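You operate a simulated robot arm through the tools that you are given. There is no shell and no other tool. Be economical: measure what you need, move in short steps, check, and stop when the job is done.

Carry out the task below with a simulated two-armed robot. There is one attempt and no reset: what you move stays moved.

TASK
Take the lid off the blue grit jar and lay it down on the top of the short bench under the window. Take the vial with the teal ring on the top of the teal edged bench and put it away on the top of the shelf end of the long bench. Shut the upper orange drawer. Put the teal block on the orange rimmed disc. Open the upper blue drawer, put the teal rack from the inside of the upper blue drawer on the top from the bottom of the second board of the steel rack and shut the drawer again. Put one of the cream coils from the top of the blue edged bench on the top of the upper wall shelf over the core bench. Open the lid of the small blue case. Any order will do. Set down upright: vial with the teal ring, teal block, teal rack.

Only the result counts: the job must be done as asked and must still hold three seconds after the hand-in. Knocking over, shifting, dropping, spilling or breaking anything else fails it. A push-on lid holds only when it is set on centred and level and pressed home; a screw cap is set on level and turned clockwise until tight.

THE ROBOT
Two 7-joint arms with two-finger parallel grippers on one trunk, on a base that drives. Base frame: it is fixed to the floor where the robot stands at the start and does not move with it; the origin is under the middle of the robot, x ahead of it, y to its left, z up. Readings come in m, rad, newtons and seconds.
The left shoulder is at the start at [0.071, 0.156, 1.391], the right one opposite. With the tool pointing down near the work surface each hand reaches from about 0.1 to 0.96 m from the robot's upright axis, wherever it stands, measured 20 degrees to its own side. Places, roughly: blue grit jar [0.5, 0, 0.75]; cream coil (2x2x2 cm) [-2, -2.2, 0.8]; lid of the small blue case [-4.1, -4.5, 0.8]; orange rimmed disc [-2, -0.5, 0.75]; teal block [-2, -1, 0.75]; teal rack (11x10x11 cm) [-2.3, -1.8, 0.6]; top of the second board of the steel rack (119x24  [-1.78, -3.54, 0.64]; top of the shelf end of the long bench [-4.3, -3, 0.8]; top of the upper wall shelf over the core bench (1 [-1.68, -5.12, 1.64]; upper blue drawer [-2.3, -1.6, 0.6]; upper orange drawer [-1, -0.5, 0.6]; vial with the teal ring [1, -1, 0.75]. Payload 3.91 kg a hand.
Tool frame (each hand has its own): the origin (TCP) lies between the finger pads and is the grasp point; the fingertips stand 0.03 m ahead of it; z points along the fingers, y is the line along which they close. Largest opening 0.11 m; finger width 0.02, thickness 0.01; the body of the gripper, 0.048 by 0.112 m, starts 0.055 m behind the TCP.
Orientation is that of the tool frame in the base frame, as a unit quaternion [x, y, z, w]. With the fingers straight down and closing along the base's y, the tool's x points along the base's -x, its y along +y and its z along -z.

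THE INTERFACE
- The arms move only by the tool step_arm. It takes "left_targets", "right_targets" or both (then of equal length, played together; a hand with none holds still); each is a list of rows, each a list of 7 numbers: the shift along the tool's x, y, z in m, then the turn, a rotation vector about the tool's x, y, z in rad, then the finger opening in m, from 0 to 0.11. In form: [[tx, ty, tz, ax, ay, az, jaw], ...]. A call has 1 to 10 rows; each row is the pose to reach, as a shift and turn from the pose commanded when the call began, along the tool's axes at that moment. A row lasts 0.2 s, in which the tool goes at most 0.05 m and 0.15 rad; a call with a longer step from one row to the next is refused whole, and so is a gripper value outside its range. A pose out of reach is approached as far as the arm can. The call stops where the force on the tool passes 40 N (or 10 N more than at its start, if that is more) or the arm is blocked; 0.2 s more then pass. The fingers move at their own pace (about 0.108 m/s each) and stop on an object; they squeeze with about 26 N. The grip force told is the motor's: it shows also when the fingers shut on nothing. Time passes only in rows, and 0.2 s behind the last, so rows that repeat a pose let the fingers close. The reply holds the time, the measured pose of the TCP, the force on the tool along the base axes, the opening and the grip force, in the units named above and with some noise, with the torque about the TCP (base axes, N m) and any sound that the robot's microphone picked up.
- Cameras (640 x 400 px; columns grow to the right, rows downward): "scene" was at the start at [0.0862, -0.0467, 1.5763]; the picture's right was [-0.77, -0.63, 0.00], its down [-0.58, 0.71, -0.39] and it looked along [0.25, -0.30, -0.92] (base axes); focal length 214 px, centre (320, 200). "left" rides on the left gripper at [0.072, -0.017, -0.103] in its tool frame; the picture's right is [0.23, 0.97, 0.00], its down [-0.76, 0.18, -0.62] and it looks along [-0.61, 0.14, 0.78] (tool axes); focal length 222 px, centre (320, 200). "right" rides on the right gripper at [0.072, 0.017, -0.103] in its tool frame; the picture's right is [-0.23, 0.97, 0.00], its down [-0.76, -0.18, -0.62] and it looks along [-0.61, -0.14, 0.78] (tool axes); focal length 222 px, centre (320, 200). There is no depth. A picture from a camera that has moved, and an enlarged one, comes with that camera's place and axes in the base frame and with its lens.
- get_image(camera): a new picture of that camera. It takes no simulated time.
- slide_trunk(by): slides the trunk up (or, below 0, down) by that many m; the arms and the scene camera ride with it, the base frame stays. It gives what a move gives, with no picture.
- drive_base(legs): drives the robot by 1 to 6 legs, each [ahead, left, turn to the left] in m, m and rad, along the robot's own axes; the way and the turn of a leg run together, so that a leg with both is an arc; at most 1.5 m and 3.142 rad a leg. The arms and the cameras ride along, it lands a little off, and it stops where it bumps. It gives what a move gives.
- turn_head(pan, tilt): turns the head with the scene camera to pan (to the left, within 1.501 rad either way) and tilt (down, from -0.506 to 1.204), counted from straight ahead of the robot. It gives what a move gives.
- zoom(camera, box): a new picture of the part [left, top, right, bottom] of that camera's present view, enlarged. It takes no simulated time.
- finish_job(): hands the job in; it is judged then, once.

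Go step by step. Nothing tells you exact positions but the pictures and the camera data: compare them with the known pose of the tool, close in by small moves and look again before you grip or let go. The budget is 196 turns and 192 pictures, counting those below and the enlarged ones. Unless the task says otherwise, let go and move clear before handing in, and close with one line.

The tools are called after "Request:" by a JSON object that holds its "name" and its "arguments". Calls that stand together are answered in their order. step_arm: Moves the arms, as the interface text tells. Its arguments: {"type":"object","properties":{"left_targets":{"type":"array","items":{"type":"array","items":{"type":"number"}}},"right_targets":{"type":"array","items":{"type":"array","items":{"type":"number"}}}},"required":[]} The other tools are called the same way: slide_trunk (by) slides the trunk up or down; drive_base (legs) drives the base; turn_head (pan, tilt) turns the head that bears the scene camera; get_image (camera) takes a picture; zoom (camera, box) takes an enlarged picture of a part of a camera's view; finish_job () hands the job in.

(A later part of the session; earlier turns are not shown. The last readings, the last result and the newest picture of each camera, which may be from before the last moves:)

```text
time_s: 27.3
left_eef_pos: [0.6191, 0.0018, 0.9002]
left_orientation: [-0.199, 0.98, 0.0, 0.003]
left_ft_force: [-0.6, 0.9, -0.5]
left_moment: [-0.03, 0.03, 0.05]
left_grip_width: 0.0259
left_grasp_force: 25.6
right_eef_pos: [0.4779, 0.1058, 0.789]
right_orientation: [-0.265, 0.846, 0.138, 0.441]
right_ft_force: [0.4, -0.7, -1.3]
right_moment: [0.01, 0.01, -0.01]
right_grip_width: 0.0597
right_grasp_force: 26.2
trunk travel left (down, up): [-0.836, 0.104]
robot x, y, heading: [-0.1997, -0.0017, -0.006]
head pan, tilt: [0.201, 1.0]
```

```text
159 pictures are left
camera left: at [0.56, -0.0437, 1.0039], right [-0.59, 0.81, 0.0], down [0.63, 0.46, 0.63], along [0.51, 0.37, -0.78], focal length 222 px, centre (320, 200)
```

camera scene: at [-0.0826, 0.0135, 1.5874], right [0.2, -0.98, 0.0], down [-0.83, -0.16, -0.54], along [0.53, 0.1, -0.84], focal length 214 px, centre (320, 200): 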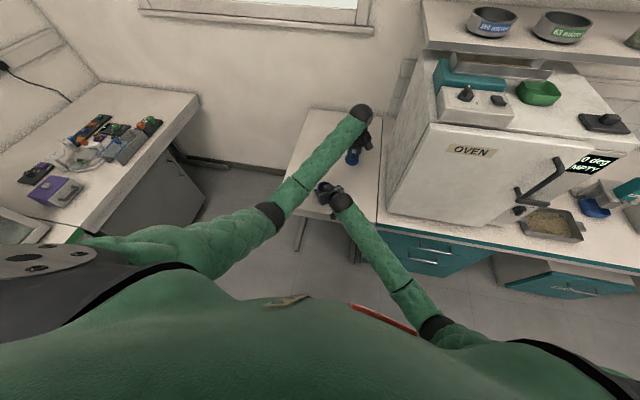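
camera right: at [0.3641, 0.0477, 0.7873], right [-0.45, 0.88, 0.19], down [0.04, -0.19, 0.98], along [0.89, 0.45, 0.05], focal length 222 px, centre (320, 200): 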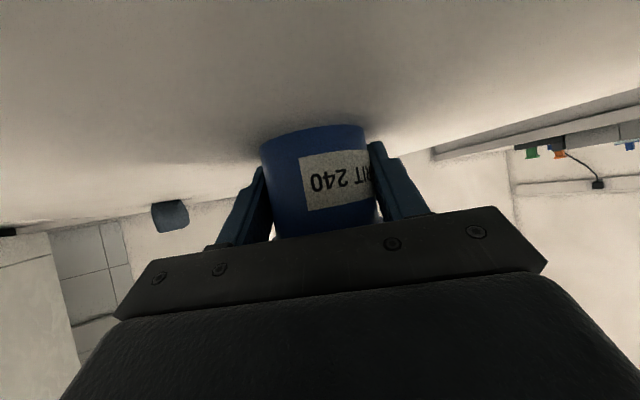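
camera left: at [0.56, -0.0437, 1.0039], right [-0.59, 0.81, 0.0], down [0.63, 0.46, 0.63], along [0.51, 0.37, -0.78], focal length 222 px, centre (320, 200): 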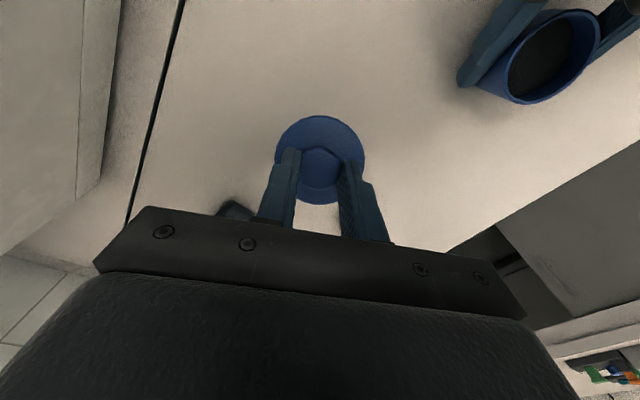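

I lower the lid toward the bench and set the jar's base down fully with the right hand.

Request:
{"name": "step_arm", "arguments": {"left_targets": [[0, 0, 0.04, 0, 0, 0, 0], [0, 0, 0.08, 0, 0, 0, 0], [0, 0, 0.09, 0, 0, 0, 0], [0, 0, 0.093, 0, 0, 0, 0], [0, 0, 0.096, 0, 0, 0, 0], [0, 0, 0.099, 0, 0, 0, 0], [0, 0, 0.099, 0, 0, 0, 0]], "right_targets": [[0.0007, 0, 0.0005, 0, 0, 0, 0.04], [0.0014, 0, 0.001, 0, 0, 0, 0.04], [0.0014, 0, 0.001, 0, 0, 0, 0.04], [0.0014, 0, 0.001, 0, 0, 0, 0.04], [0.0014, 0, 0.001, 0, 0, 0, 0.04], [0.0014, 0, 0.001, 0, 0, 0, 0.04], [0.0014, 0, 0.001, 0, 0, 0, 0.04]]}}

Request:
{"name": "zoom", "arguments": {"camera": "right", "box": [220, 100, 420, 260]}}

Request:
{"name": "get_image", "arguments": {"camera": "left"}}

```text
time_s: 28.9
left_eef_pos: [0.6217, 0.0003, 0.8034]
left_orientation: [-0.199, 0.98, 0.001, 0.002]
left_ft_force: [4.3, 4.3, 17.9]
left_moment: [-0.11, 0.14, 0.03]
left_grip_width: 0.0261
left_grasp_force: 26.1
right_eef_pos: [0.4764, 0.1064, 0.7885]
right_orientation: [-0.265, 0.846, 0.139, 0.44]
right_ft_force: [0.7, 0.1, -1.1]
right_moment: [-0.01, 0.01, 0.0]
right_grip_width: 0.0596
right_grasp_force: 26.3
trunk travel left (down, up): [-0.836, 0.104]
robot x, y, heading: [-0.2012, 0.0004, -0.007]
head pan, tilt: [0.201, 1.0]
```

```text
2.50 times, centred on (320, 180) of right
camera zoom: at [0.3634, 0.0489, 0.7882], right [-0.45, 0.87, 0.19], down [0.04, -0.19, 0.98], along [0.89, 0.45, 0.05], focal length 555 px, centre (320, 250)
```

zoom: 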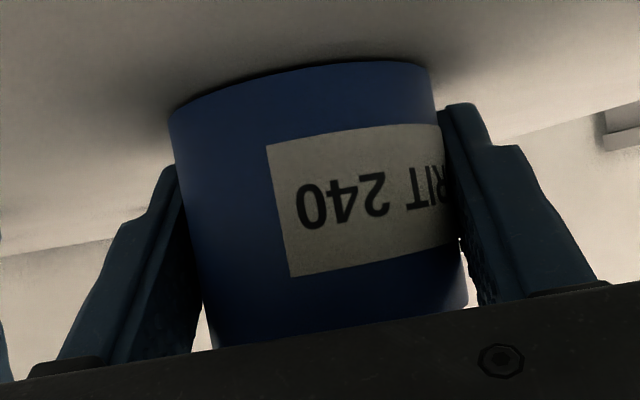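

```text
157 pictures are left
camera left: at [0.5617, -0.0439, 0.9078], right [-0.59, 0.81, 0.0], down [0.63, 0.46, 0.63], along [0.51, 0.37, -0.78], focal length 222 px, centre (320, 200)
```

left: 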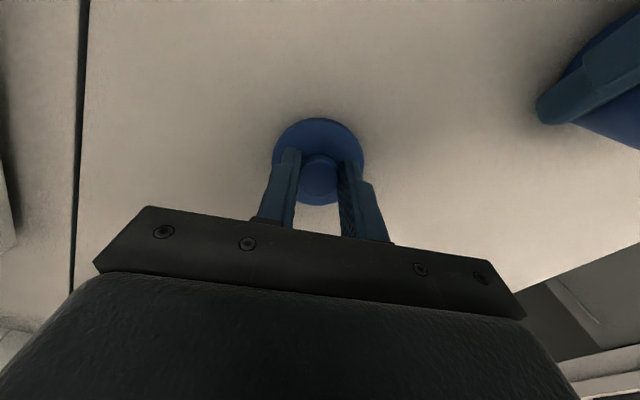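

The lid touches the bench. I relax and release it, while the right hand lowers the jar another 1.5 mm.

Request:
{"name": "step_arm", "arguments": {"left_targets": [[0, 0, -0.003, 0, 0, 0, 0], [0, 0, -0.003, 0, 0, 0, 0.05], [0, 0, -0.003, 0, 0, 0, 0.05], [0, 0, -0.04, 0, 0, 0, 0.05], [0, 0, -0.08, 0, 0, 0, 0.05], [0, 0, -0.12, 0, 0, 0, 0.05]], "right_targets": [[0.0006, 0, 0.0005, 0, 0, 0, 0.04], [0.0012, 0, 0.0009, 0, 0, 0, 0.04], [0.0012, 0, 0.0009, 0, 0, 0, 0.04], [0.0012, 0, 0.0009, 0, 0, 0, 0.04], [0.0012, 0, 0.0009, 0, 0, 0, 0.04], [0.0012, 0, 0.0009, 0, 0, 0, 0.04]]}}

Request:
{"name": "zoom", "arguments": {"camera": "right", "box": [220, 100, 420, 260]}}

Request:
{"name": "get_image", "arguments": {"camera": "left"}}

```text
time_s: 30.3
left_eef_pos: [0.6205, -0.0019, 0.9252]
left_orientation: [-0.199, 0.98, 0.001, 0.002]
left_ft_force: [-0.3, 0.2, -0.2]
left_moment: [0.02, -0.02, -0.01]
left_grip_width: 0.0501
left_grasp_force: 0.1
right_eef_pos: [0.4766, 0.1056, 0.7879]
right_orientation: [-0.264, 0.846, 0.138, 0.442]
right_ft_force: [0.4, -2.6, 13.5]
right_moment: [-0.34, 0.23, 0.07]
right_grip_width: 0.0596
right_grasp_force: 25.6
trunk travel left (down, up): [-0.836, 0.104]
robot x, y, heading: [-0.199, 0.0025, -0.005]
head pan, tilt: [0.201, 1.0]
```

```text
2.50 times, centred on (320, 180) of right
camera zoom: at [0.3635, 0.0481, 0.7867], right [-0.45, 0.87, 0.19], down [0.04, -0.19, 0.98], along [0.89, 0.45, 0.05], focal length 555 px, centre (320, 250)
```

zoom: 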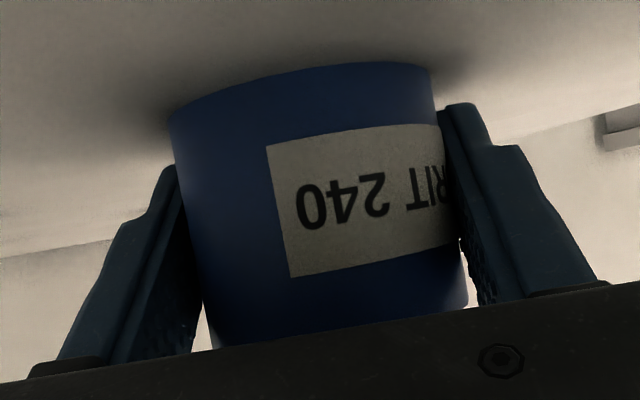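

```text
155 pictures are left
camera left: at [0.5607, -0.0474, 1.0289], right [-0.59, 0.81, 0.0], down [0.63, 0.46, 0.63], along [0.51, 0.37, -0.78], focal length 222 px, centre (320, 200)
```

left: 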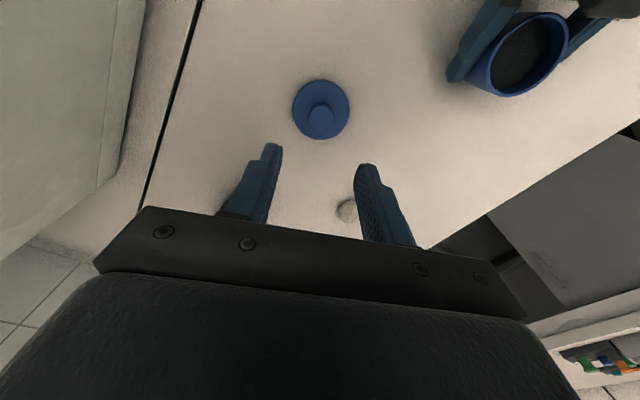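

Jar stands firm and the lid lies flat. I release the jar and back the right hand out along its fingers.

Request:
{"name": "step_arm", "arguments": {"right_targets": [[-0.0008, 0, -0.0006, 0, 0, 0, 0.04], [-0.0008, 0, -0.0006, 0, 0, 0, 0.1], [-0.0008, 0, -0.0006, 0, 0, 0, 0.1], [-0.0008, 0, -0.04, 0, 0, 0, 0.1], [-0.0008, 0, -0.08, 0, 0, 0, 0.1], [-0.0008, 0, -0.12, 0, 0, 0, 0.1], [-0.0008, 0, -0.16, 0, 0, 0, 0.1], [-0.0008, 0, -0.2, 0, 0, 0, 0.1]]}}

Request:
{"name": "get_image", "arguments": {"camera": "right"}}

```text
time_s: 32.1
left_eef_pos: [0.6212, -0.0039, 0.9245]
left_orientation: [-0.198, 0.98, 0.001, 0.004]
left_ft_force: [0.5, -0.3, 0.1]
left_moment: [-0.02, 0.02, 0.01]
left_grip_width: 0.0501
left_grasp_force: 0.1
right_eef_pos: [0.3419, 0.0125, 0.9036]
right_orientation: [-0.264, 0.847, 0.138, 0.441]
right_ft_force: [0.4, -0.5, -0.1]
right_moment: [0.01, 0.01, 0.01]
right_grip_width: 0.1
right_grasp_force: 0.0
trunk travel left (down, up): [-0.836, 0.104]
robot x, y, heading: [-0.1958, 0.0002, -0.008]
head pan, tilt: [0.201, 1.0]
```

```text
154 pictures are left
camera right: at [0.2284, -0.0445, 0.9033], right [-0.45, 0.87, 0.19], down [0.04, -0.19, 0.98], along [0.89, 0.45, 0.05], focal length 222 px, centre (320, 200)
```

right: 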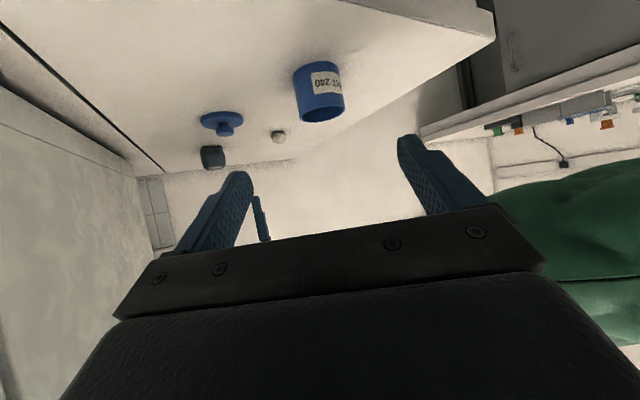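

Jar open, lid laid flat: part one done. I stow both arms in neutral poses and look toward the teal-edged bench on the right.

Request:
{"name": "step_arm", "arguments": {"left_targets": [[0.027, 0.0386, -0.03, 0, 0, 0.05, 0.05], [0.054, 0.077, -0.04, 0, 0, 0.1, 0.05], [0.081, 0.116, -0.05, 0, 0, 0.15, 0.05], [0.108, 0.154, -0.06, 0, 0, 0.2, 0.05], [0.135, 0.193, -0.07, 0, 0, 0.25, 0.05], [0.163, 0.232, -0.08, 0, 0, 0.3, 0.05], [0.19, 0.27, -0.09, 0, 0, 0.35, 0.05], [0.217, 0.309, -0.1, 0, 0, 0.4, 0.05]], "right_targets": [[0.014, -0.018, -0.041, 0, 0.12, 0, 0.1], [0.027, -0.037, -0.082, 0, 0.24, 0, 0.1], [0.041, -0.055, -0.123, 0, 0.36, 0, 0.1], [0.055, -0.073, -0.164, 0, 0.48, 0, 0.1], [0.069, -0.092, -0.205, 0, 0.6, 0, 0.1], [0.082, -0.11, -0.246, 0, 0.72, 0, 0.1], [0.096, -0.129, -0.288, 0, 0.84, 0, 0.1], [0.11, -0.147, -0.329, 0, 0.96, 0, 0.1]]}}

Request:
{"name": "turn_head", "arguments": {"pan": -1.0, "tilt": 0.6}}

Request:
{"name": "get_image", "arguments": {"camera": "scene"}}

```text
refused: row 1 steps farther than a row can; nothing moved
```

```text
time_s: 33.5
left_eef_pos: [0.6202, -0.0009, 0.9241]
left_orientation: [-0.199, 0.98, 0.001, 0.003]
left_ft_force: [0.1, 0.4, 0.3]
left_moment: [0.01, 0.0, 0.02]
left_grip_width: 0.0502
left_grasp_force: 0.1
right_eef_pos: [0.3432, 0.014, 0.9032]
right_orientation: [-0.265, 0.846, 0.139, 0.442]
right_ft_force: [0.3, -0.4, -0.7]
right_moment: [-0.01, 0.03, 0.0]
right_grip_width: 0.0999
right_grasp_force: 0.0
trunk travel left (down, up): [-0.836, 0.104]
robot x, y, heading: [-0.1999, -0.0034, -0.003]
head pan, tilt: [-1.0, 0.6]
```

```text
153 pictures are left
camera scene: at [-0.1034, -0.0761, 1.6193], right [-0.84, -0.54, 0.0], down [-0.3, 0.48, -0.82], along [0.44, -0.7, -0.57], focal length 214 px, centre (320, 200)
```

scene: 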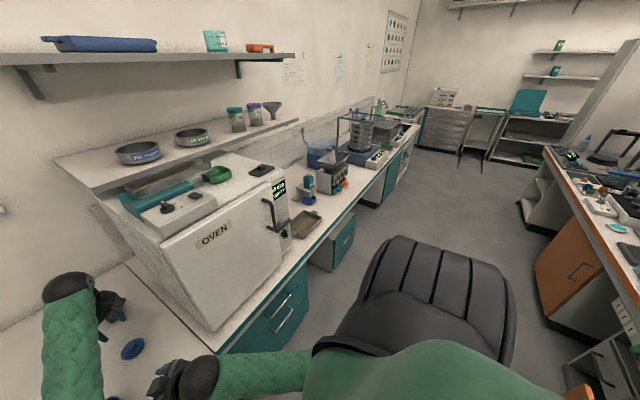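

Request:
{"name": "step_arm", "arguments": {"left_targets": [[0.027, 0.035, -0.015, 0, 0, 0.05, 0.05], [0.054, 0.074, -0.03, 0, 0, 0.1, 0.05], [0.081, 0.113, -0.043, 0, 0, 0.15, 0.05], [0.108, 0.151, -0.055, 0, 0, 0.2, 0.05], [0.135, 0.19, -0.065, 0, 0, 0.25, 0.05], [0.163, 0.229, -0.075, 0, 0, 0.3, 0.05], [0.19, 0.268, -0.085, 0, 0, 0.35, 0.05], [0.217, 0.307, -0.095, 0, 0, 0.4, 0.05]], "right_targets": [[0.014, -0.018, -0.041, 0, 0.12, 0, 0.1], [0.027, -0.037, -0.082, 0, 0.24, 0, 0.1], [0.041, -0.055, -0.123, 0, 0.36, 0, 0.1], [0.055, -0.073, -0.164, 0, 0.48, 0, 0.1], [0.069, -0.092, -0.205, 0, 0.6, 0, 0.1], [0.082, -0.11, -0.246, 0, 0.72, 0, 0.1], [0.096, -0.129, -0.288, 0, 0.84, 0, 0.1], [0.11, -0.147, -0.329, 0, 0.96, 0, 0.1]]}}

Request:
{"name": "zoom", "arguments": {"camera": "scene", "box": [260, 90, 440, 260]}}

```text
time_s: 35.3
left_eef_pos: [0.297, 0.1991, 1.0191]
left_orientation: [0.001, 1.0, 0.0, 0.004]
left_ft_force: [0.2, -0.7, -0.4]
left_moment: [0.03, -0.03, -0.02]
left_grip_width: 0.0504
left_grasp_force: 0.2
right_eef_pos: [0.1868, -0.3136, 0.9794]
right_orientation: [-0.299, 0.954, 0.001, 0.001]
right_ft_force: [-0.7, 0.6, 0.3]
right_moment: [-0.01, -0.04, 0.0]
right_grip_width: 0.0998
right_grasp_force: 0.2
right hand out of reach, approached as far as the arm can: row 6, 7, 8
trunk travel left (down, up): [-0.836, 0.104]
robot x, y, heading: [-0.1999, -0.0042, -0.005]
head pan, tilt: [-1.0, 0.6]
```

```text
2.35 times, centred on (350, 175) of scene
camera zoom: at [-0.1062, -0.076, 1.6194], right [-0.84, -0.54, 0.0], down [-0.3, 0.48, -0.83], along [0.44, -0.7, -0.56], focal length 505 px, centre (249, 259)
```

zoom: 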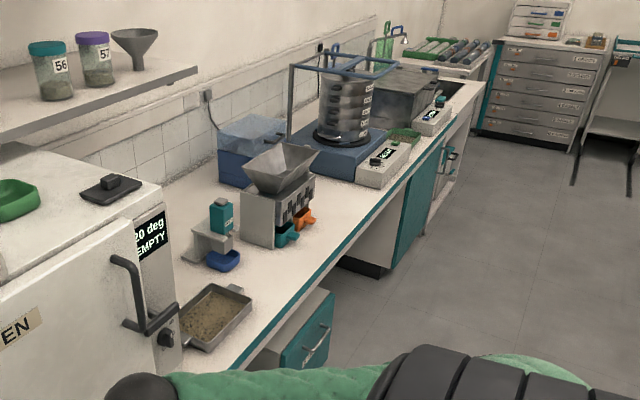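

The vial is hidden behind the oven. I drive 1.0 m to the right along the bench.

Request:
{"name": "drive_base", "arguments": {"legs": [[0, -1.0, 0]]}}

Request:
{"name": "turn_head", "arguments": {"pan": 0.0, "tilt": 0.7}}

Request:
{"name": "get_image", "arguments": {"camera": "scene"}}

```text
time_s: 40.5
left_eef_pos: [0.3013, -0.8115, 1.0191]
left_orientation: [-0.012, 1.0, 0.001, 0.002]
left_ft_force: [0.0, -0.2, -0.2]
left_moment: [0.0, -0.01, 0.04]
left_grip_width: 0.0501
left_grasp_force: 0.1
right_eef_pos: [0.2044, -1.325, 0.9788]
right_orientation: [-0.311, 0.95, 0.002, 0.0]
right_ft_force: [0.8, 0.2, 0.3]
right_moment: [-0.03, -0.02, 0.02]
right_grip_width: 0.0998
right_grasp_force: 0.0
trunk travel left (down, up): [-0.836, 0.104]
robot x, y, heading: [-0.1905, -1.0198, 0.021]
head pan, tilt: [-1.0, 0.6]
```

```text
time_s: 41.8
left_eef_pos: [0.3011, -0.8097, 1.0188]
left_orientation: [-0.012, 1.0, 0.002, 0.002]
left_ft_force: [0.2, 0.0, -0.8]
left_moment: [-0.01, 0.0, -0.02]
left_grip_width: 0.05
left_grasp_force: 0.1
right_eef_pos: [0.205, -1.3246, 0.9786]
right_orientation: [-0.311, 0.95, 0.0, 0.0]
right_ft_force: [1.3, 0.3, -1.0]
right_moment: [0.0, 0.04, 0.02]
right_grip_width: 0.0999
right_grasp_force: 0.0
trunk travel left (down, up): [-0.836, 0.104]
robot x, y, heading: [-0.1911, -1.02, 0.019]
head pan, tilt: [0.0, 0.7]
```

```text
151 pictures are left
camera scene: at [-0.0577, -1.0202, 1.6107], right [0.02, -1.0, 0.0], down [-0.64, -0.01, -0.76], along [0.76, 0.02, -0.64], focal length 214 px, centre (320, 200)
```

scene: 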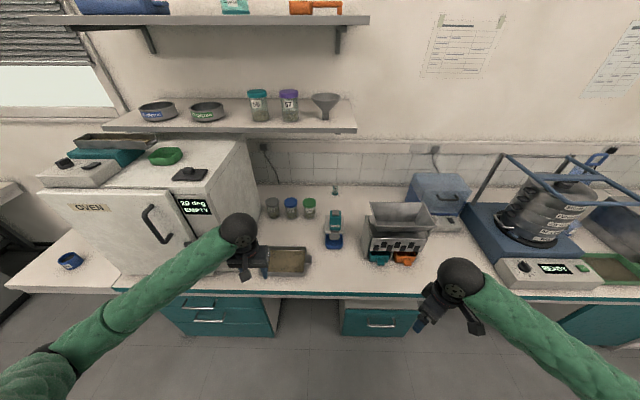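

Request:
{"name": "zoom", "arguments": {"camera": "scene", "box": [240, 150, 400, 250]}}

```text
4.00 times, centred on (320, 200) of scene
camera zoom: at [-0.0577, -1.0202, 1.6107], right [0.02, -1.0, 0.0], down [-0.64, -0.01, -0.76], along [0.76, 0.02, -0.64], focal length 858 px, centre (320, 200)
```

zoom: 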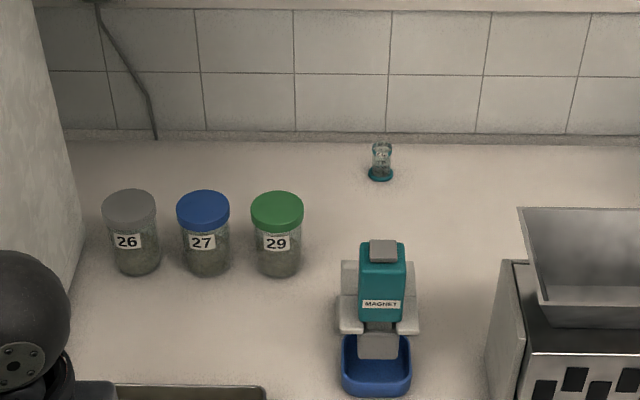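

The vial with teal ring stands near (1.015, −1.09). I raise the hands and drive so that the left arm can reach it.

Request:
{"name": "step_arm", "arguments": {"right_targets": [[0, 0, -0.04, 0, 0, 0, 0.1], [0, 0, -0.08, 0, 0, 0, 0.1], [0, 0, -0.12, 0, 0, 0, 0.1], [0, 0, -0.16, 0, 0, 0, 0.1]], "left_targets": [[0, 0, -0.03, 0, 0, 0, 0.05], [0, 0, -0.06, 0, 0, 0, 0.05], [0, 0, -0.09, 0, 0, 0, 0.05], [0, 0, -0.12, 0, 0, 0, 0.05]]}}

Request:
{"name": "drive_base", "arguments": {"legs": [[0, -0.31, 0], [0.27, 0, -0.02]]}}

Request:
{"name": "get_image", "arguments": {"camera": "scene"}}

```text
time_s: 42.8
left_eef_pos: [0.3027, -0.8108, 1.1383]
left_orientation: [-0.013, 1.0, 0.002, 0.001]
left_ft_force: [-0.1, -0.5, 0.3]
left_moment: [0.03, 0.03, 0.02]
left_grip_width: 0.0501
left_grasp_force: 0.1
right_eef_pos: [0.2656, -1.3406, 1.1293]
right_orientation: [-0.31, 0.951, 0.002, -0.001]
right_ft_force: [-0.3, 0.5, 0.3]
right_moment: [0.0, 0.02, -0.01]
right_grip_width: 0.1002
right_grasp_force: 0.0
right hand out of reach, approached as far as the arm can: row 1, 2, 3, 4
trunk travel left (down, up): [-0.836, 0.104]
robot x, y, heading: [-0.1941, -1.0235, 0.018]
head pan, tilt: [0.0, 0.7]
```

```text
time_s: 46.3
left_eef_pos: [0.5372, -1.1257, 1.1353]
left_orientation: [-0.008, 1.0, 0.003, -0.003]
left_ft_force: [-0.7, 0.8, -1.1]
left_moment: [0.0, -0.01, 0.01]
left_grip_width: 0.05
left_grasp_force: 0.1
right_eef_pos: [0.4989, -1.6548, 1.1311]
right_orientation: [-0.306, 0.952, 0.002, 0.002]
right_ft_force: [0.6, -0.1, -0.2]
right_moment: [0.0, -0.01, 0.0]
right_grip_width: 0.1001
right_grasp_force: 0.1
trunk travel left (down, up): [-0.836, 0.104]
robot x, y, heading: [0.0508, -1.3312, 0.012]
head pan, tilt: [0.0, 0.7]
stopped in leg 2: the robot was blocked; the commanded pose is now the measured one
```

```text
149 pictures are left
camera scene: at [0.1782, -1.3336, 1.6117], right [0.01, -1.0, 0.0], down [-0.64, 0.0, -0.77], along [0.77, 0.01, -0.64], focal length 214 px, centre (320, 200)
```

scene: 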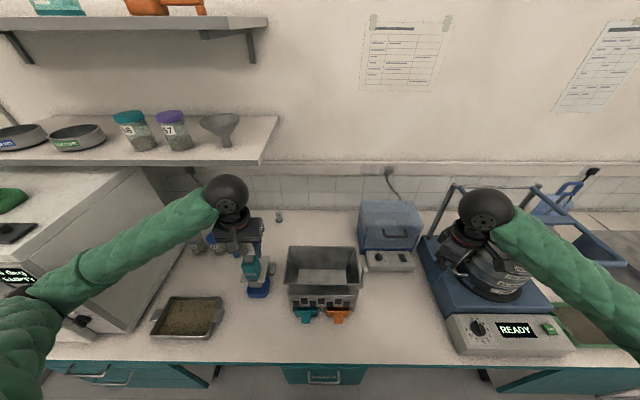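

Request:
{"name": "zoom", "arguments": {"camera": "scene", "box": [230, 180, 310, 240]}}

Request:
{"name": "get_image", "arguments": {"camera": "left"}}

```text
6.67 times, centred on (270, 210) of scene
camera zoom: at [0.1782, -1.3336, 1.6117], right [0.01, -1.0, 0.0], down [-0.64, 0.0, -0.77], along [0.77, 0.01, -0.64], focal length 1430 px, centre (653, 133)
```

zoom: 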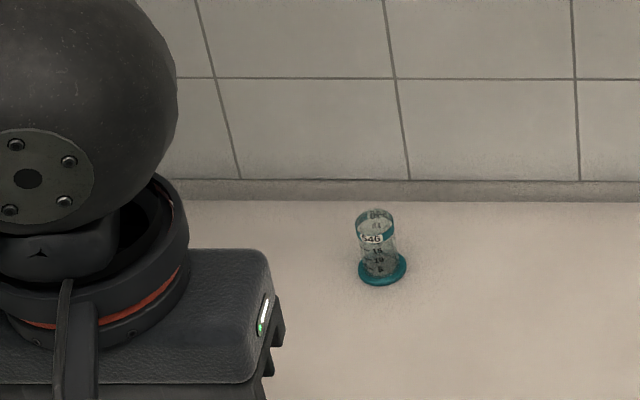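

```text
147 pictures are left
camera left: at [0.4671, -1.1457, 1.2398], right [-0.24, 0.97, 0.01], down [0.76, 0.19, 0.62], along [0.6, 0.16, -0.79], focal length 222 px, centre (320, 200)
```

left: 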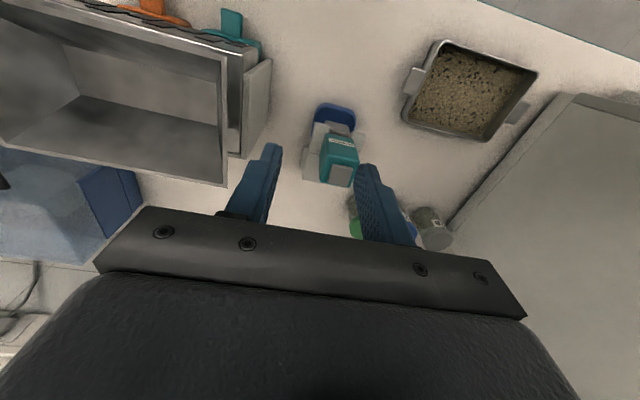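

The vial is at (1.02, −1.092), base dia ~4 cm, top z≈0.823, under the wall shelf (underside ~1.26). I tilt the left hand 45° forward so that it fits under the shelf and above the magnet and hopper.

Request:
{"name": "step_arm", "arguments": {"left_targets": [[-0.027, 0.005, 0.009, 0, -0.131, 0, 0.07], [-0.054, 0.009, 0.018, 0, -0.262, 0, 0.07], [-0.081, 0.013, 0.027, 0, -0.393, 0, 0.07], [-0.108, 0.018, 0.036, 0, -0.524, 0, 0.07], [-0.135, 0.022, 0.045, 0, -0.655, 0, 0.07], [-0.163, 0.026, 0.055, 0, -0.785, 0, 0.07], [-0.203, 0.03, 0.075, 0, -0.785, 0, 0.07], [-0.243, 0.032, 0.1, 0, -0.785, 0, 0.07], [-0.283, 0.034, 0.125, 0, -0.785, 0, 0.07], [-0.323, 0.034, 0.135, 0, -0.785, 0, 0.07]]}}

Request:
{"name": "get_image", "arguments": {"camera": "left"}}

Request:
{"name": "get_image", "arguments": {"camera": "scene"}}

```text
time_s: 48.5
left_eef_pos: [0.8658, -1.0822, 0.9909]
left_orientation: [-0.005, 0.926, 0.004, 0.377]
left_ft_force: [-0.2, -0.3, -1.4]
left_moment: [0.02, -0.01, 0.0]
left_grip_width: 0.07
left_grasp_force: 0.1
right_eef_pos: [0.5042, -1.6523, 1.1284]
right_orientation: [-0.305, 0.952, 0.002, -0.001]
right_ft_force: [0.1, -0.4, -0.3]
right_moment: [0.02, 0.03, -0.04]
right_grip_width: 0.1002
right_grasp_force: 0.0
trunk travel left (down, up): [-0.836, 0.104]
robot x, y, heading: [0.0502, -1.3244, 0.008]
head pan, tilt: [0.0, 0.7]
```

```text
146 pictures are left
camera left: at [0.7425, -1.1028, 1.0152], right [-0.18, 0.97, -0.15], down [0.11, 0.18, 0.98], along [0.98, 0.16, -0.13], focal length 222 px, centre (320, 200)
```

left: 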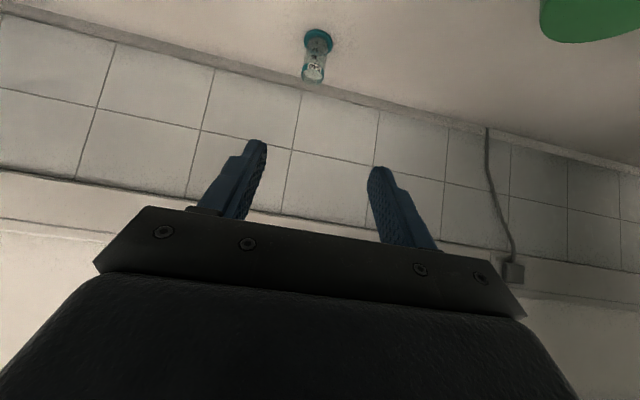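

```text
145 pictures are left
camera scene: at [0.1852, -1.3294, 1.6105], right [0.01, -1.0, 0.0], down [-0.65, -0.01, -0.76], along [0.76, 0.01, -0.65], focal length 214 px, centre (320, 200)
```

scene: 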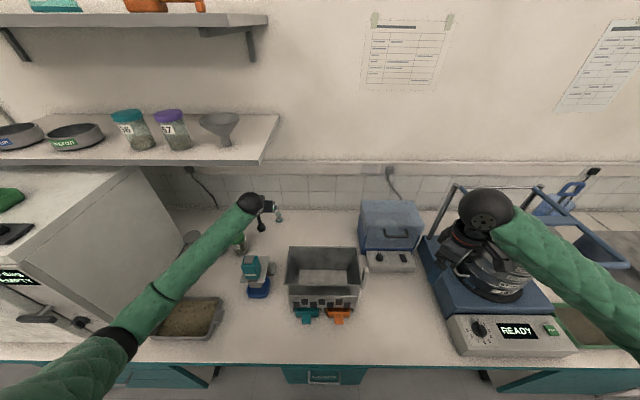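

Vial refined at (1.017, −1.095). I move above it, then look.

Request:
{"name": "step_arm", "arguments": {"left_targets": [[-0.011, -0.004, 0.042, 0, 0, 0, 0.07], [-0.022, -0.008, 0.085, 0, 0, 0, 0.07], [-0.033, -0.012, 0.128, 0, 0, 0, 0.07], [-0.045, -0.015, 0.17, 0, 0, 0, 0.07]]}}

Request:
{"name": "get_image", "arguments": {"camera": "left"}}

```text
time_s: 49.5
left_eef_pos: [1.0125, -1.0951, 0.9023]
left_orientation: [-0.005, 0.926, 0.004, 0.378]
left_ft_force: [-0.1, -0.1, -0.2]
left_moment: [-0.01, 0.03, 0.03]
left_grip_width: 0.0699
left_grasp_force: 0.1
right_eef_pos: [0.5047, -1.6526, 1.1284]
right_orientation: [-0.305, 0.952, 0.002, -0.001]
right_ft_force: [0.2, -0.5, 0.4]
right_moment: [-0.01, 0.02, 0.01]
right_grip_width: 0.1002
right_grasp_force: 0.2
trunk travel left (down, up): [-0.836, 0.104]
robot x, y, heading: [0.0494, -1.3274, 0.013]
head pan, tilt: [0.0, 0.7]
```

```text
144 pictures are left
camera left: at [0.8911, -1.1155, 0.9268], right [-0.18, 0.97, -0.15], down [0.11, 0.17, 0.98], along [0.98, 0.16, -0.13], focal length 222 px, centre (320, 200)
```

left: 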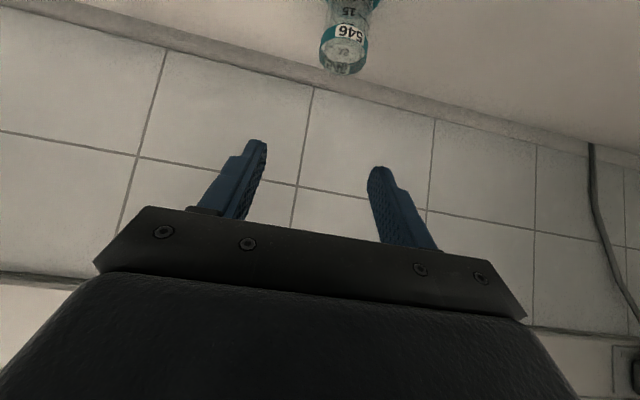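

Aligned. I descend vertically to z=0.80 and close.

Request:
{"name": "step_arm", "arguments": {"left_targets": [[0.0233, 0.001, 0.0248, 0, 0, 0, 0.07], [0.0466, 0.001, 0.0496, 0, 0, 0, 0.07], [0.0698, 0.001, 0.0743, 0, 0, 0, 0.07], [0.0698, 0.001, 0.0743, 0, 0, 0, 0.05], [0.0698, 0.001, 0.0743, 0, 0, 0, 0.01], [0.0698, 0.001, 0.0743, 0, 0, 0, 0.01]]}}

Request:
{"name": "get_image", "arguments": {"camera": "left"}}

```text
time_s: 50.9
left_eef_pos: [1.0188, -1.079, 0.8089]
left_orientation: [-0.01, 0.924, 0.005, 0.383]
left_ft_force: [1.5, 2.3, 23.0]
left_moment: [0.13, 0.01, -0.08]
left_grip_width: 0.0278
left_grasp_force: 26.3
right_eef_pos: [0.5001, -1.6441, 1.132]
right_orientation: [-0.305, 0.952, -0.002, -0.001]
right_ft_force: [-0.3, 0.5, 0.3]
right_moment: [0.01, -0.03, 0.0]
right_grip_width: 0.1002
right_grasp_force: 0.0
trunk travel left (down, up): [-0.836, 0.104]
robot x, y, heading: [0.0491, -1.3292, 0.014]
head pan, tilt: [0.0, 0.7]
```

```text
143 pictures are left
camera left: at [0.8958, -1.1005, 0.8317], right [-0.18, 0.97, -0.16], down [0.09, 0.18, 0.98], along [0.98, 0.16, -0.12], focal length 222 px, centre (320, 200)
```

left: 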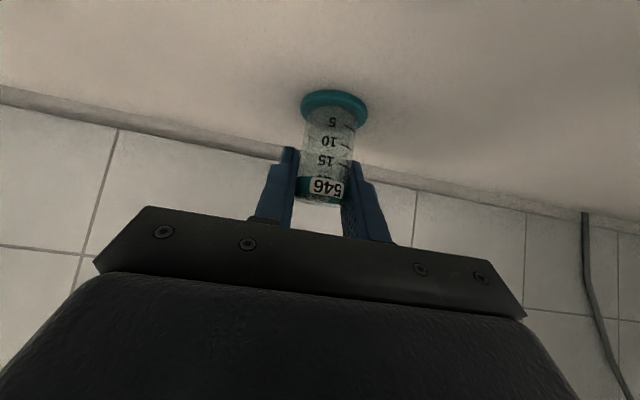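

The vial is gripped (28 mm) and upright. I lift it straight up.

Request:
{"name": "step_arm", "arguments": {"left_targets": [[-0.02, 0, -0.02, 0, 0, 0, 0.01], [-0.04, 0, -0.043, 0, 0, 0, 0.01], [-0.065, 0, -0.066, 0, 0, 0, 0.01]]}}

Request:
{"name": "get_image", "arguments": {"camera": "left"}}

Request:
{"name": "get_image", "arguments": {"camera": "scene"}}

```text
time_s: 51.7
left_eef_pos: [1.015, -1.0898, 0.8908]
left_orientation: [-0.006, 0.926, 0.002, 0.377]
left_ft_force: [0.3, 1.1, 0.2]
left_moment: [0.02, 0.01, 0.03]
left_grip_width: 0.0279
left_grasp_force: 26.2
right_eef_pos: [0.5019, -1.6445, 1.131]
right_orientation: [-0.305, 0.952, -0.001, -0.002]
right_ft_force: [0.2, 0.7, -0.4]
right_moment: [-0.01, 0.02, 0.01]
right_grip_width: 0.1
right_grasp_force: 0.1
trunk travel left (down, up): [-0.836, 0.104]
robot x, y, heading: [0.045, -1.3253, 0.011]
head pan, tilt: [0.0, 0.7]
```

```text
142 pictures are left
camera left: at [0.8933, -1.1086, 0.915], right [-0.18, 0.97, -0.16], down [0.11, 0.18, 0.98], along [0.98, 0.16, -0.14], focal length 222 px, centre (320, 200)
```

left: 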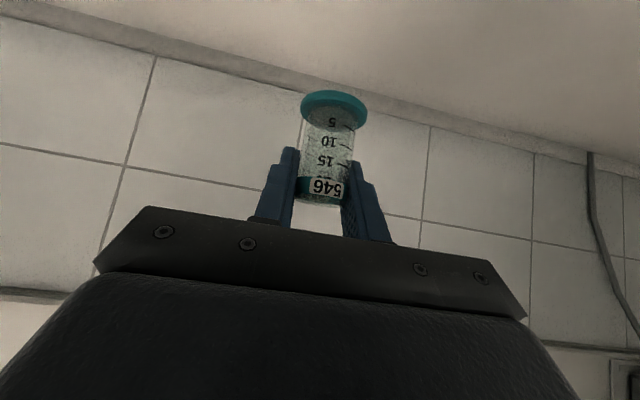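

```text
141 pictures are left
camera scene: at [0.1845, -1.319, 1.6103], right [0.01, -1.0, 0.01], down [-0.65, -0.01, -0.76], along [0.76, 0.0, -0.65], focal length 214 px, centre (320, 200)
```

scene: 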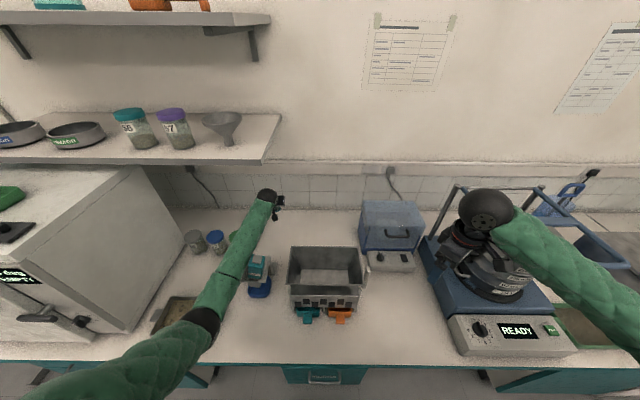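

Lifted cleanly. I raise it to z≈1.035 and bring it back over the magnet.

Request:
{"name": "step_arm", "arguments": {"left_targets": [[-0.034, 0, -0.034, 0, 0, 0, 0.01], [-0.067, 0, -0.069, 0, 0, 0, 0.01], [-0.101, 0, -0.1037, 0, 0, 0, 0.01], [-0.069, 0, -0.135, 0, 0, 0, 0.01], [-0.037, 0, -0.166, 0, 0, 0, 0.01], [-0.005, 0, -0.198, 0, 0, 0, 0.01], [0.027, 0, -0.229, 0, 0, 0, 0.01], [0.059, 0, -0.26, 0, 0, 0, 0.01], [0.091, 0, -0.292, 0, 0, 0, 0.01], [0.123, 0, -0.324, 0, 0, 0, 0.01]]}}

Request:
{"name": "get_image", "arguments": {"camera": "scene"}}

```text
time_s: 53.9
left_eef_pos: [0.6997, -1.104, 1.0396]
left_orientation: [-0.006, 0.926, 0.004, 0.378]
left_ft_force: [-0.2, -1.0, 0.2]
left_moment: [0.02, 0.03, -0.02]
left_grip_width: 0.0278
left_grasp_force: 25.6
right_eef_pos: [0.501, -1.65, 1.1299]
right_orientation: [-0.304, 0.953, 0.002, 0.001]
right_ft_force: [-0.4, 0.2, 0.4]
right_moment: [-0.02, -0.01, 0.02]
right_grip_width: 0.1
right_grasp_force: 0.0
trunk travel left (down, up): [-0.836, 0.104]
robot x, y, heading: [0.0493, -1.3285, 0.005]
head pan, tilt: [0.0, 0.7]
```

```text
140 pictures are left
camera scene: at [0.182, -1.3286, 1.6109], right [0.01, -1.0, 0.0], down [-0.64, -0.01, -0.77], along [0.77, 0.01, -0.64], focal length 214 px, centre (320, 200)
```

scene: 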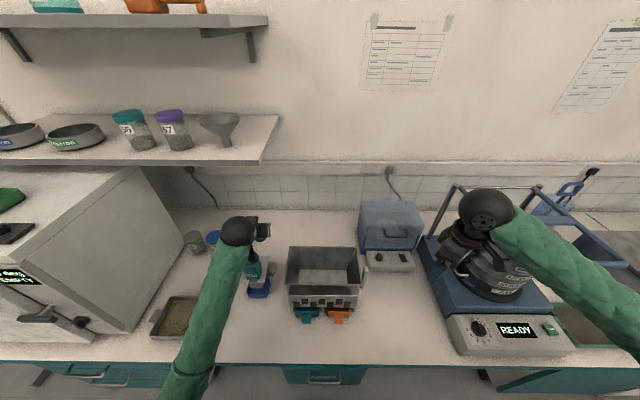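

Request:
{"name": "step_arm", "arguments": {"left_targets": [[0.02, 0, -0.042, 0, 0, 0, 0.01], [0.02, 0, -0.09, 0, 0, 0, 0.01], [0.03, 0, -0.135, 0, 0, 0, 0.01], [0.04, 0, -0.18, 0, 0, 0, 0.01], [0.05, 0, -0.225, 0, 0, 0, 0.01]]}}

Request:
{"name": "get_image", "arguments": {"camera": "scene"}}

```text
time_s: 55.1
left_eef_pos: [0.6188, -1.1069, 1.1148]
left_orientation: [-0.006, 0.926, 0.004, 0.378]
left_ft_force: [0.1, 0.1, -0.3]
left_moment: [0.0, 0.03, -0.01]
left_grip_width: 0.0278
left_grasp_force: 26.1
left hand out of reach, approached as far as the arm can: row 3, 4, 5
right_eef_pos: [0.5011, -1.6513, 1.1296]
right_orientation: [-0.304, 0.953, 0.001, 0.0]
right_ft_force: [-1.2, 0.6, -0.3]
right_moment: [0.01, -0.03, 0.02]
right_grip_width: 0.1001
right_grasp_force: 0.1
trunk travel left (down, up): [-0.836, 0.104]
robot x, y, heading: [0.0466, -1.3275, 0.009]
head pan, tilt: [0.0, 0.7]
```

```text
139 pictures are left
camera scene: at [0.1836, -1.3286, 1.6106], right [0.01, -1.0, 0.0], down [-0.64, -0.01, -0.76], along [0.76, 0.01, -0.64], focal length 214 px, centre (320, 200)
```

scene: 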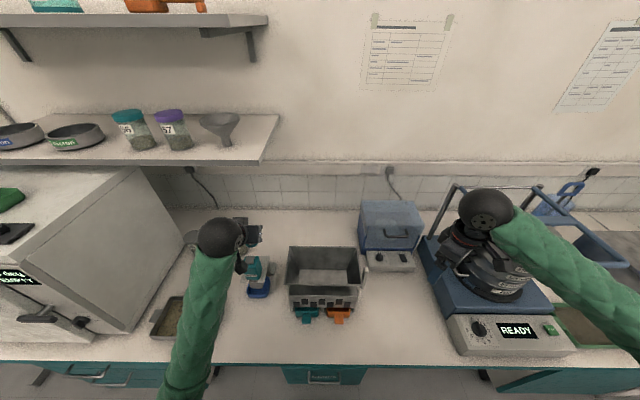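

The magnet did not move. I back up 0.45 m and look around toward the right and behind.

Request:
{"name": "drive_base", "arguments": {"legs": [[-0.4, 0, 0]]}}

Request:
{"name": "step_arm", "arguments": {"left_targets": [[0.02, 0, -0.02, 0, 0.131, 0, 0.01], [0.04, 0.01, -0.04, 0, 0.262, 0, 0.01], [0.06, 0.02, -0.06, 0, 0.393, 0, 0.01], [0.08, 0.03, -0.08, 0, 0.524, 0, 0.01], [0.1, 0.04, -0.1, 0, 0.655, 0, 0.01], [0.12, 0.05, -0.12, 0, 0.785, 0, 0.01]]}}

Request:
{"name": "turn_head", "arguments": {"pan": -1.45, "tilt": 0.35}}

Request:
{"name": "get_image", "arguments": {"camera": "scene"}}

```text
time_s: 57.6
left_eef_pos: [0.2169, -1.1138, 1.1136]
left_orientation: [-0.002, 0.926, 0.003, 0.378]
left_ft_force: [-0.4, 0.6, 0.1]
left_moment: [0.0, 0.02, -0.03]
left_grip_width: 0.0282
left_grasp_force: 25.4
right_eef_pos: [0.0957, -1.6583, 1.1294]
right_orientation: [-0.301, 0.954, 0.001, 0.0]
right_ft_force: [0.6, -0.7, -0.7]
right_moment: [-0.01, -0.04, 0.02]
right_grip_width: 0.1005
right_grasp_force: 0.0
trunk travel left (down, up): [-0.836, 0.104]
robot x, y, heading: [-0.3546, -1.3296, -0.004]
head pan, tilt: [0.0, 0.7]
```

```text
time_s: 59.0
left_eef_pos: [0.0953, -1.0599, 1.1032]
left_orientation: [-0.003, 1.0, 0.002, -0.006]
left_ft_force: [-0.5, -0.1, -0.2]
left_moment: [-0.02, 0.01, -0.01]
left_grip_width: 0.0278
left_grasp_force: 25.8
left hand out of reach, approached as far as the arm can: row 1, 2, 3, 4, 5, 6
right_eef_pos: [0.096, -1.6568, 1.1293]
right_orientation: [-0.3, 0.954, 0.001, 0.0]
right_ft_force: [0.4, 0.4, 0.1]
right_moment: [-0.01, -0.04, 0.0]
right_grip_width: 0.1001
right_grasp_force: 0.0
trunk travel left (down, up): [-0.836, 0.104]
robot x, y, heading: [-0.3564, -1.3301, 0.001]
head pan, tilt: [0.0, 0.7]
```

```text
time_s: 60.5
left_eef_pos: [0.0962, -1.0599, 1.1037]
left_orientation: [-0.003, 1.0, 0.001, -0.005]
left_ft_force: [0.1, 0.6, -0.6]
left_moment: [0.01, -0.02, 0.01]
left_grip_width: 0.0279
left_grasp_force: 26.1
right_eef_pos: [0.0952, -1.6571, 1.1281]
right_orientation: [-0.3, 0.954, 0.002, -0.001]
right_ft_force: [0.3, 0.5, 0.6]
right_moment: [-0.02, -0.03, 0.01]
right_grip_width: 0.1
right_grasp_force: 0.1
trunk travel left (down, up): [-0.836, 0.104]
robot x, y, heading: [-0.3534, -1.3272, -0.0]
head pan, tilt: [-1.45, 0.351]
```

```text
138 pictures are left
camera scene: at [-0.2932, -1.424, 1.6421], right [-0.99, -0.12, 0.0], down [-0.04, 0.34, -0.94], along [0.11, -0.93, -0.34], focal length 214 px, centre (320, 200)
```

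scene: 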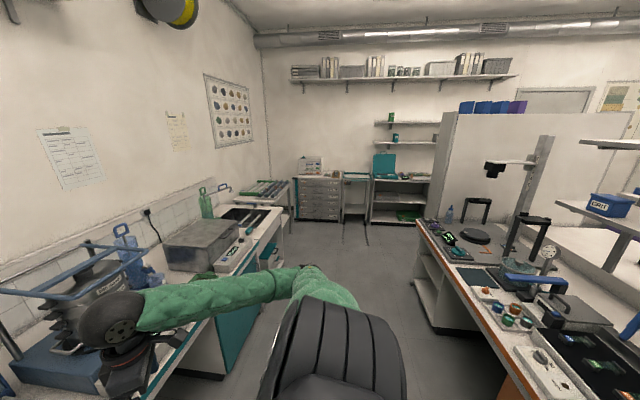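

I look at the vial in the left gripper; it leans now that the hand is vertical, so I should keep the tilt instead.

Request:
{"name": "step_arm", "arguments": {"left_targets": [[0, 0, 0, 0, -0.131, 0, 0.01], [0, 0, 0, 0, -0.262, 0, 0.01], [0, 0, 0, 0, -0.393, 0, 0.01], [0, 0, 0, 0, -0.524, 0, 0.01], [0, 0, 0, 0, -0.655, 0, 0.01], [0, 0, 0, 0, -0.785, 0, 0.01]]}}

Request:
{"name": "zoom", "arguments": {"camera": "left", "box": [240, 60, 420, 220]}}

Request:
{"name": "turn_head", "arguments": {"pan": 1.45, "tilt": 0.35}}

Request:
{"name": "get_image", "arguments": {"camera": "scene"}}

```text
time_s: 61.9
left_eef_pos: [0.188, -1.0507, 1.0556]
left_orientation: [-0.001, 0.925, 0.001, 0.379]
left_ft_force: [-0.3, -0.1, -1.1]
left_moment: [-0.01, -0.02, 0.02]
left_grip_width: 0.0278
left_grasp_force: 26.3
left hand out of reach, approached as far as the arm can: row 1, 2, 3, 4, 5, 6
right_eef_pos: [0.0966, -1.6579, 1.1302]
right_orientation: [-0.3, 0.954, -0.001, 0.0]
right_ft_force: [0.4, -0.2, 0.0]
right_moment: [-0.02, 0.04, 0.0]
right_grip_width: 0.1001
right_grasp_force: 0.0
trunk travel left (down, up): [-0.836, 0.104]
robot x, y, heading: [-0.3543, -1.3324, -0.0]
head pan, tilt: [-1.45, 0.351]
```

```text
2.50 times, centred on (330, 140) of left
camera zoom: at [0.0654, -1.0702, 1.0797], right [-0.17, 0.97, -0.16], down [0.1, 0.18, 0.98], along [0.98, 0.15, -0.13], focal length 555 px, centre (295, 350)
```

zoom: 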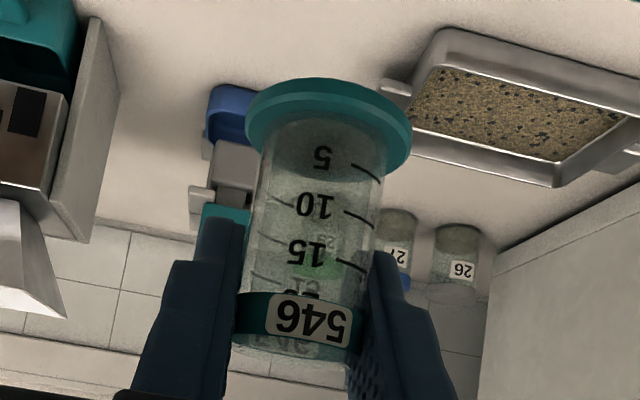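

```text
time_s: 64.5
left_eef_pos: [0.1883, -1.0523, 1.0543]
left_orientation: [-0.002, 0.926, 0.003, 0.378]
left_ft_force: [0.4, -0.5, 0.0]
left_moment: [-0.05, -0.01, 0.0]
left_grip_width: 0.0275
left_grasp_force: 25.7
right_eef_pos: [0.0962, -1.6576, 1.13]
right_orientation: [-0.301, 0.954, 0.001, -0.001]
right_ft_force: [-0.1, -0.3, -0.7]
right_moment: [-0.01, 0.0, 0.01]
right_grip_width: 0.1002
right_grasp_force: 0.0
trunk travel left (down, up): [-0.836, 0.104]
robot x, y, heading: [-0.3543, -1.3265, 0.004]
head pan, tilt: [1.45, 0.351]
```

```text
136 pictures are left
camera scene: at [-0.2933, -1.2391, 1.6421], right [0.99, -0.12, 0.0], down [-0.04, -0.34, -0.94], along [0.11, 0.93, -0.34], focal length 214 px, centre (320, 200)
```

scene: 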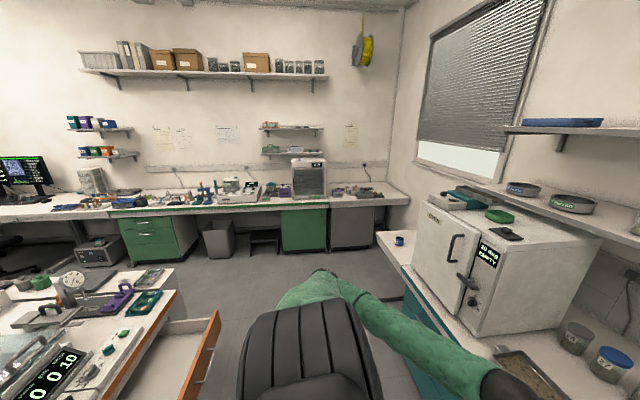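

The vial is fine. The orange drawer stands open at the island on the other side. I turn the robot around to face the island.

Request:
{"name": "drive_base", "arguments": {"legs": [[0.1, 0, 0], [0, 0, 3.14]]}}

Request:
{"name": "turn_head", "arguments": {"pan": 0.0, "tilt": 0.6}}

Request:
{"name": "get_image", "arguments": {"camera": "scene"}}

Request:
{"name": "turn_head", "arguments": {"pan": -0.8, "tilt": 0.8}}

Request:
{"name": "get_image", "arguments": {"camera": "scene"}}

```text
time_s: 73.0
left_eef_pos: [-0.7917, -1.6145, 1.0537]
left_orientation: [0.926, 0.006, -0.378, 0.004]
left_ft_force: [-0.5, 0.1, -0.3]
left_moment: [0.0, 0.01, 0.01]
left_grip_width: 0.0276
left_grasp_force: 25.6
right_eef_pos: [-0.7055, -1.0074, 1.1303]
right_orientation: [0.952, 0.305, 0.001, 0.002]
right_ft_force: [0.0, 0.0, 0.1]
right_moment: [-0.01, 0.01, 0.01]
right_grip_width: 0.1
right_grasp_force: 0.0
trunk travel left (down, up): [-0.836, 0.104]
robot x, y, heading: [-0.2504, -1.3292, -3.126]
head pan, tilt: [1.45, 0.351]
```

```text
time_s: 74.6
left_eef_pos: [-0.791, -1.615, 1.055]
left_orientation: [0.926, 0.006, -0.378, 0.005]
left_ft_force: [1.0, -0.2, -0.3]
left_moment: [-0.03, -0.03, -0.02]
left_grip_width: 0.0272
left_grasp_force: 25.7
right_eef_pos: [-0.7061, -1.0066, 1.1291]
right_orientation: [0.952, 0.306, 0.0, 0.002]
right_ft_force: [-0.6, -0.4, 0.4]
right_moment: [0.01, 0.0, -0.03]
right_grip_width: 0.1002
right_grasp_force: 0.0
trunk travel left (down, up): [-0.836, 0.104]
robot x, y, heading: [-0.2507, -1.3309, -3.132]
head pan, tilt: [0.0, 0.6]
```

```text
135 pictures are left
camera scene: at [-0.3919, -1.3332, 1.6193], right [-0.01, 1.0, 0.0], down [0.57, 0.01, -0.82], along [-0.82, -0.01, -0.57], focal length 214 px, centre (320, 200)
```

scene: 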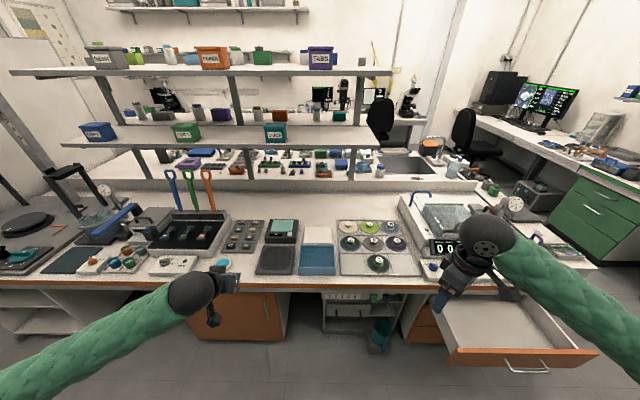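

```text
time_s: 75.7
left_eef_pos: [-0.7906, -1.6147, 1.0551]
left_orientation: [0.926, 0.006, -0.379, 0.004]
left_ft_force: [-0.8, 0.3, -1.0]
left_moment: [-0.02, 0.0, 0.02]
left_grip_width: 0.0273
left_grasp_force: 26.3
right_eef_pos: [-0.7061, -1.0073, 1.1312]
right_orientation: [0.952, 0.306, 0.001, 0.002]
right_ft_force: [-0.4, 0.4, 0.5]
right_moment: [0.05, 0.02, 0.04]
right_grip_width: 0.0999
right_grasp_force: 0.0
trunk travel left (down, up): [-0.836, 0.104]
robot x, y, heading: [-0.2509, -1.33, -3.13]
head pan, tilt: [-0.799, 0.799]
```

```text
134 pictures are left
camera scene: at [-0.3605, -1.275, 1.6024], right [0.71, 0.71, 0.0], down [0.51, -0.51, -0.7], along [-0.49, 0.49, -0.72], focal length 214 px, centre (320, 200)
```

scene: 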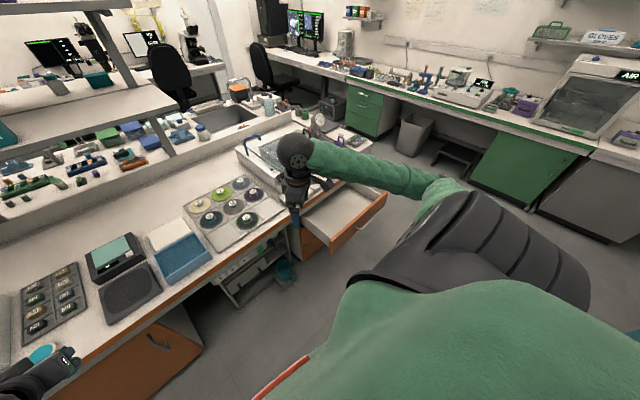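

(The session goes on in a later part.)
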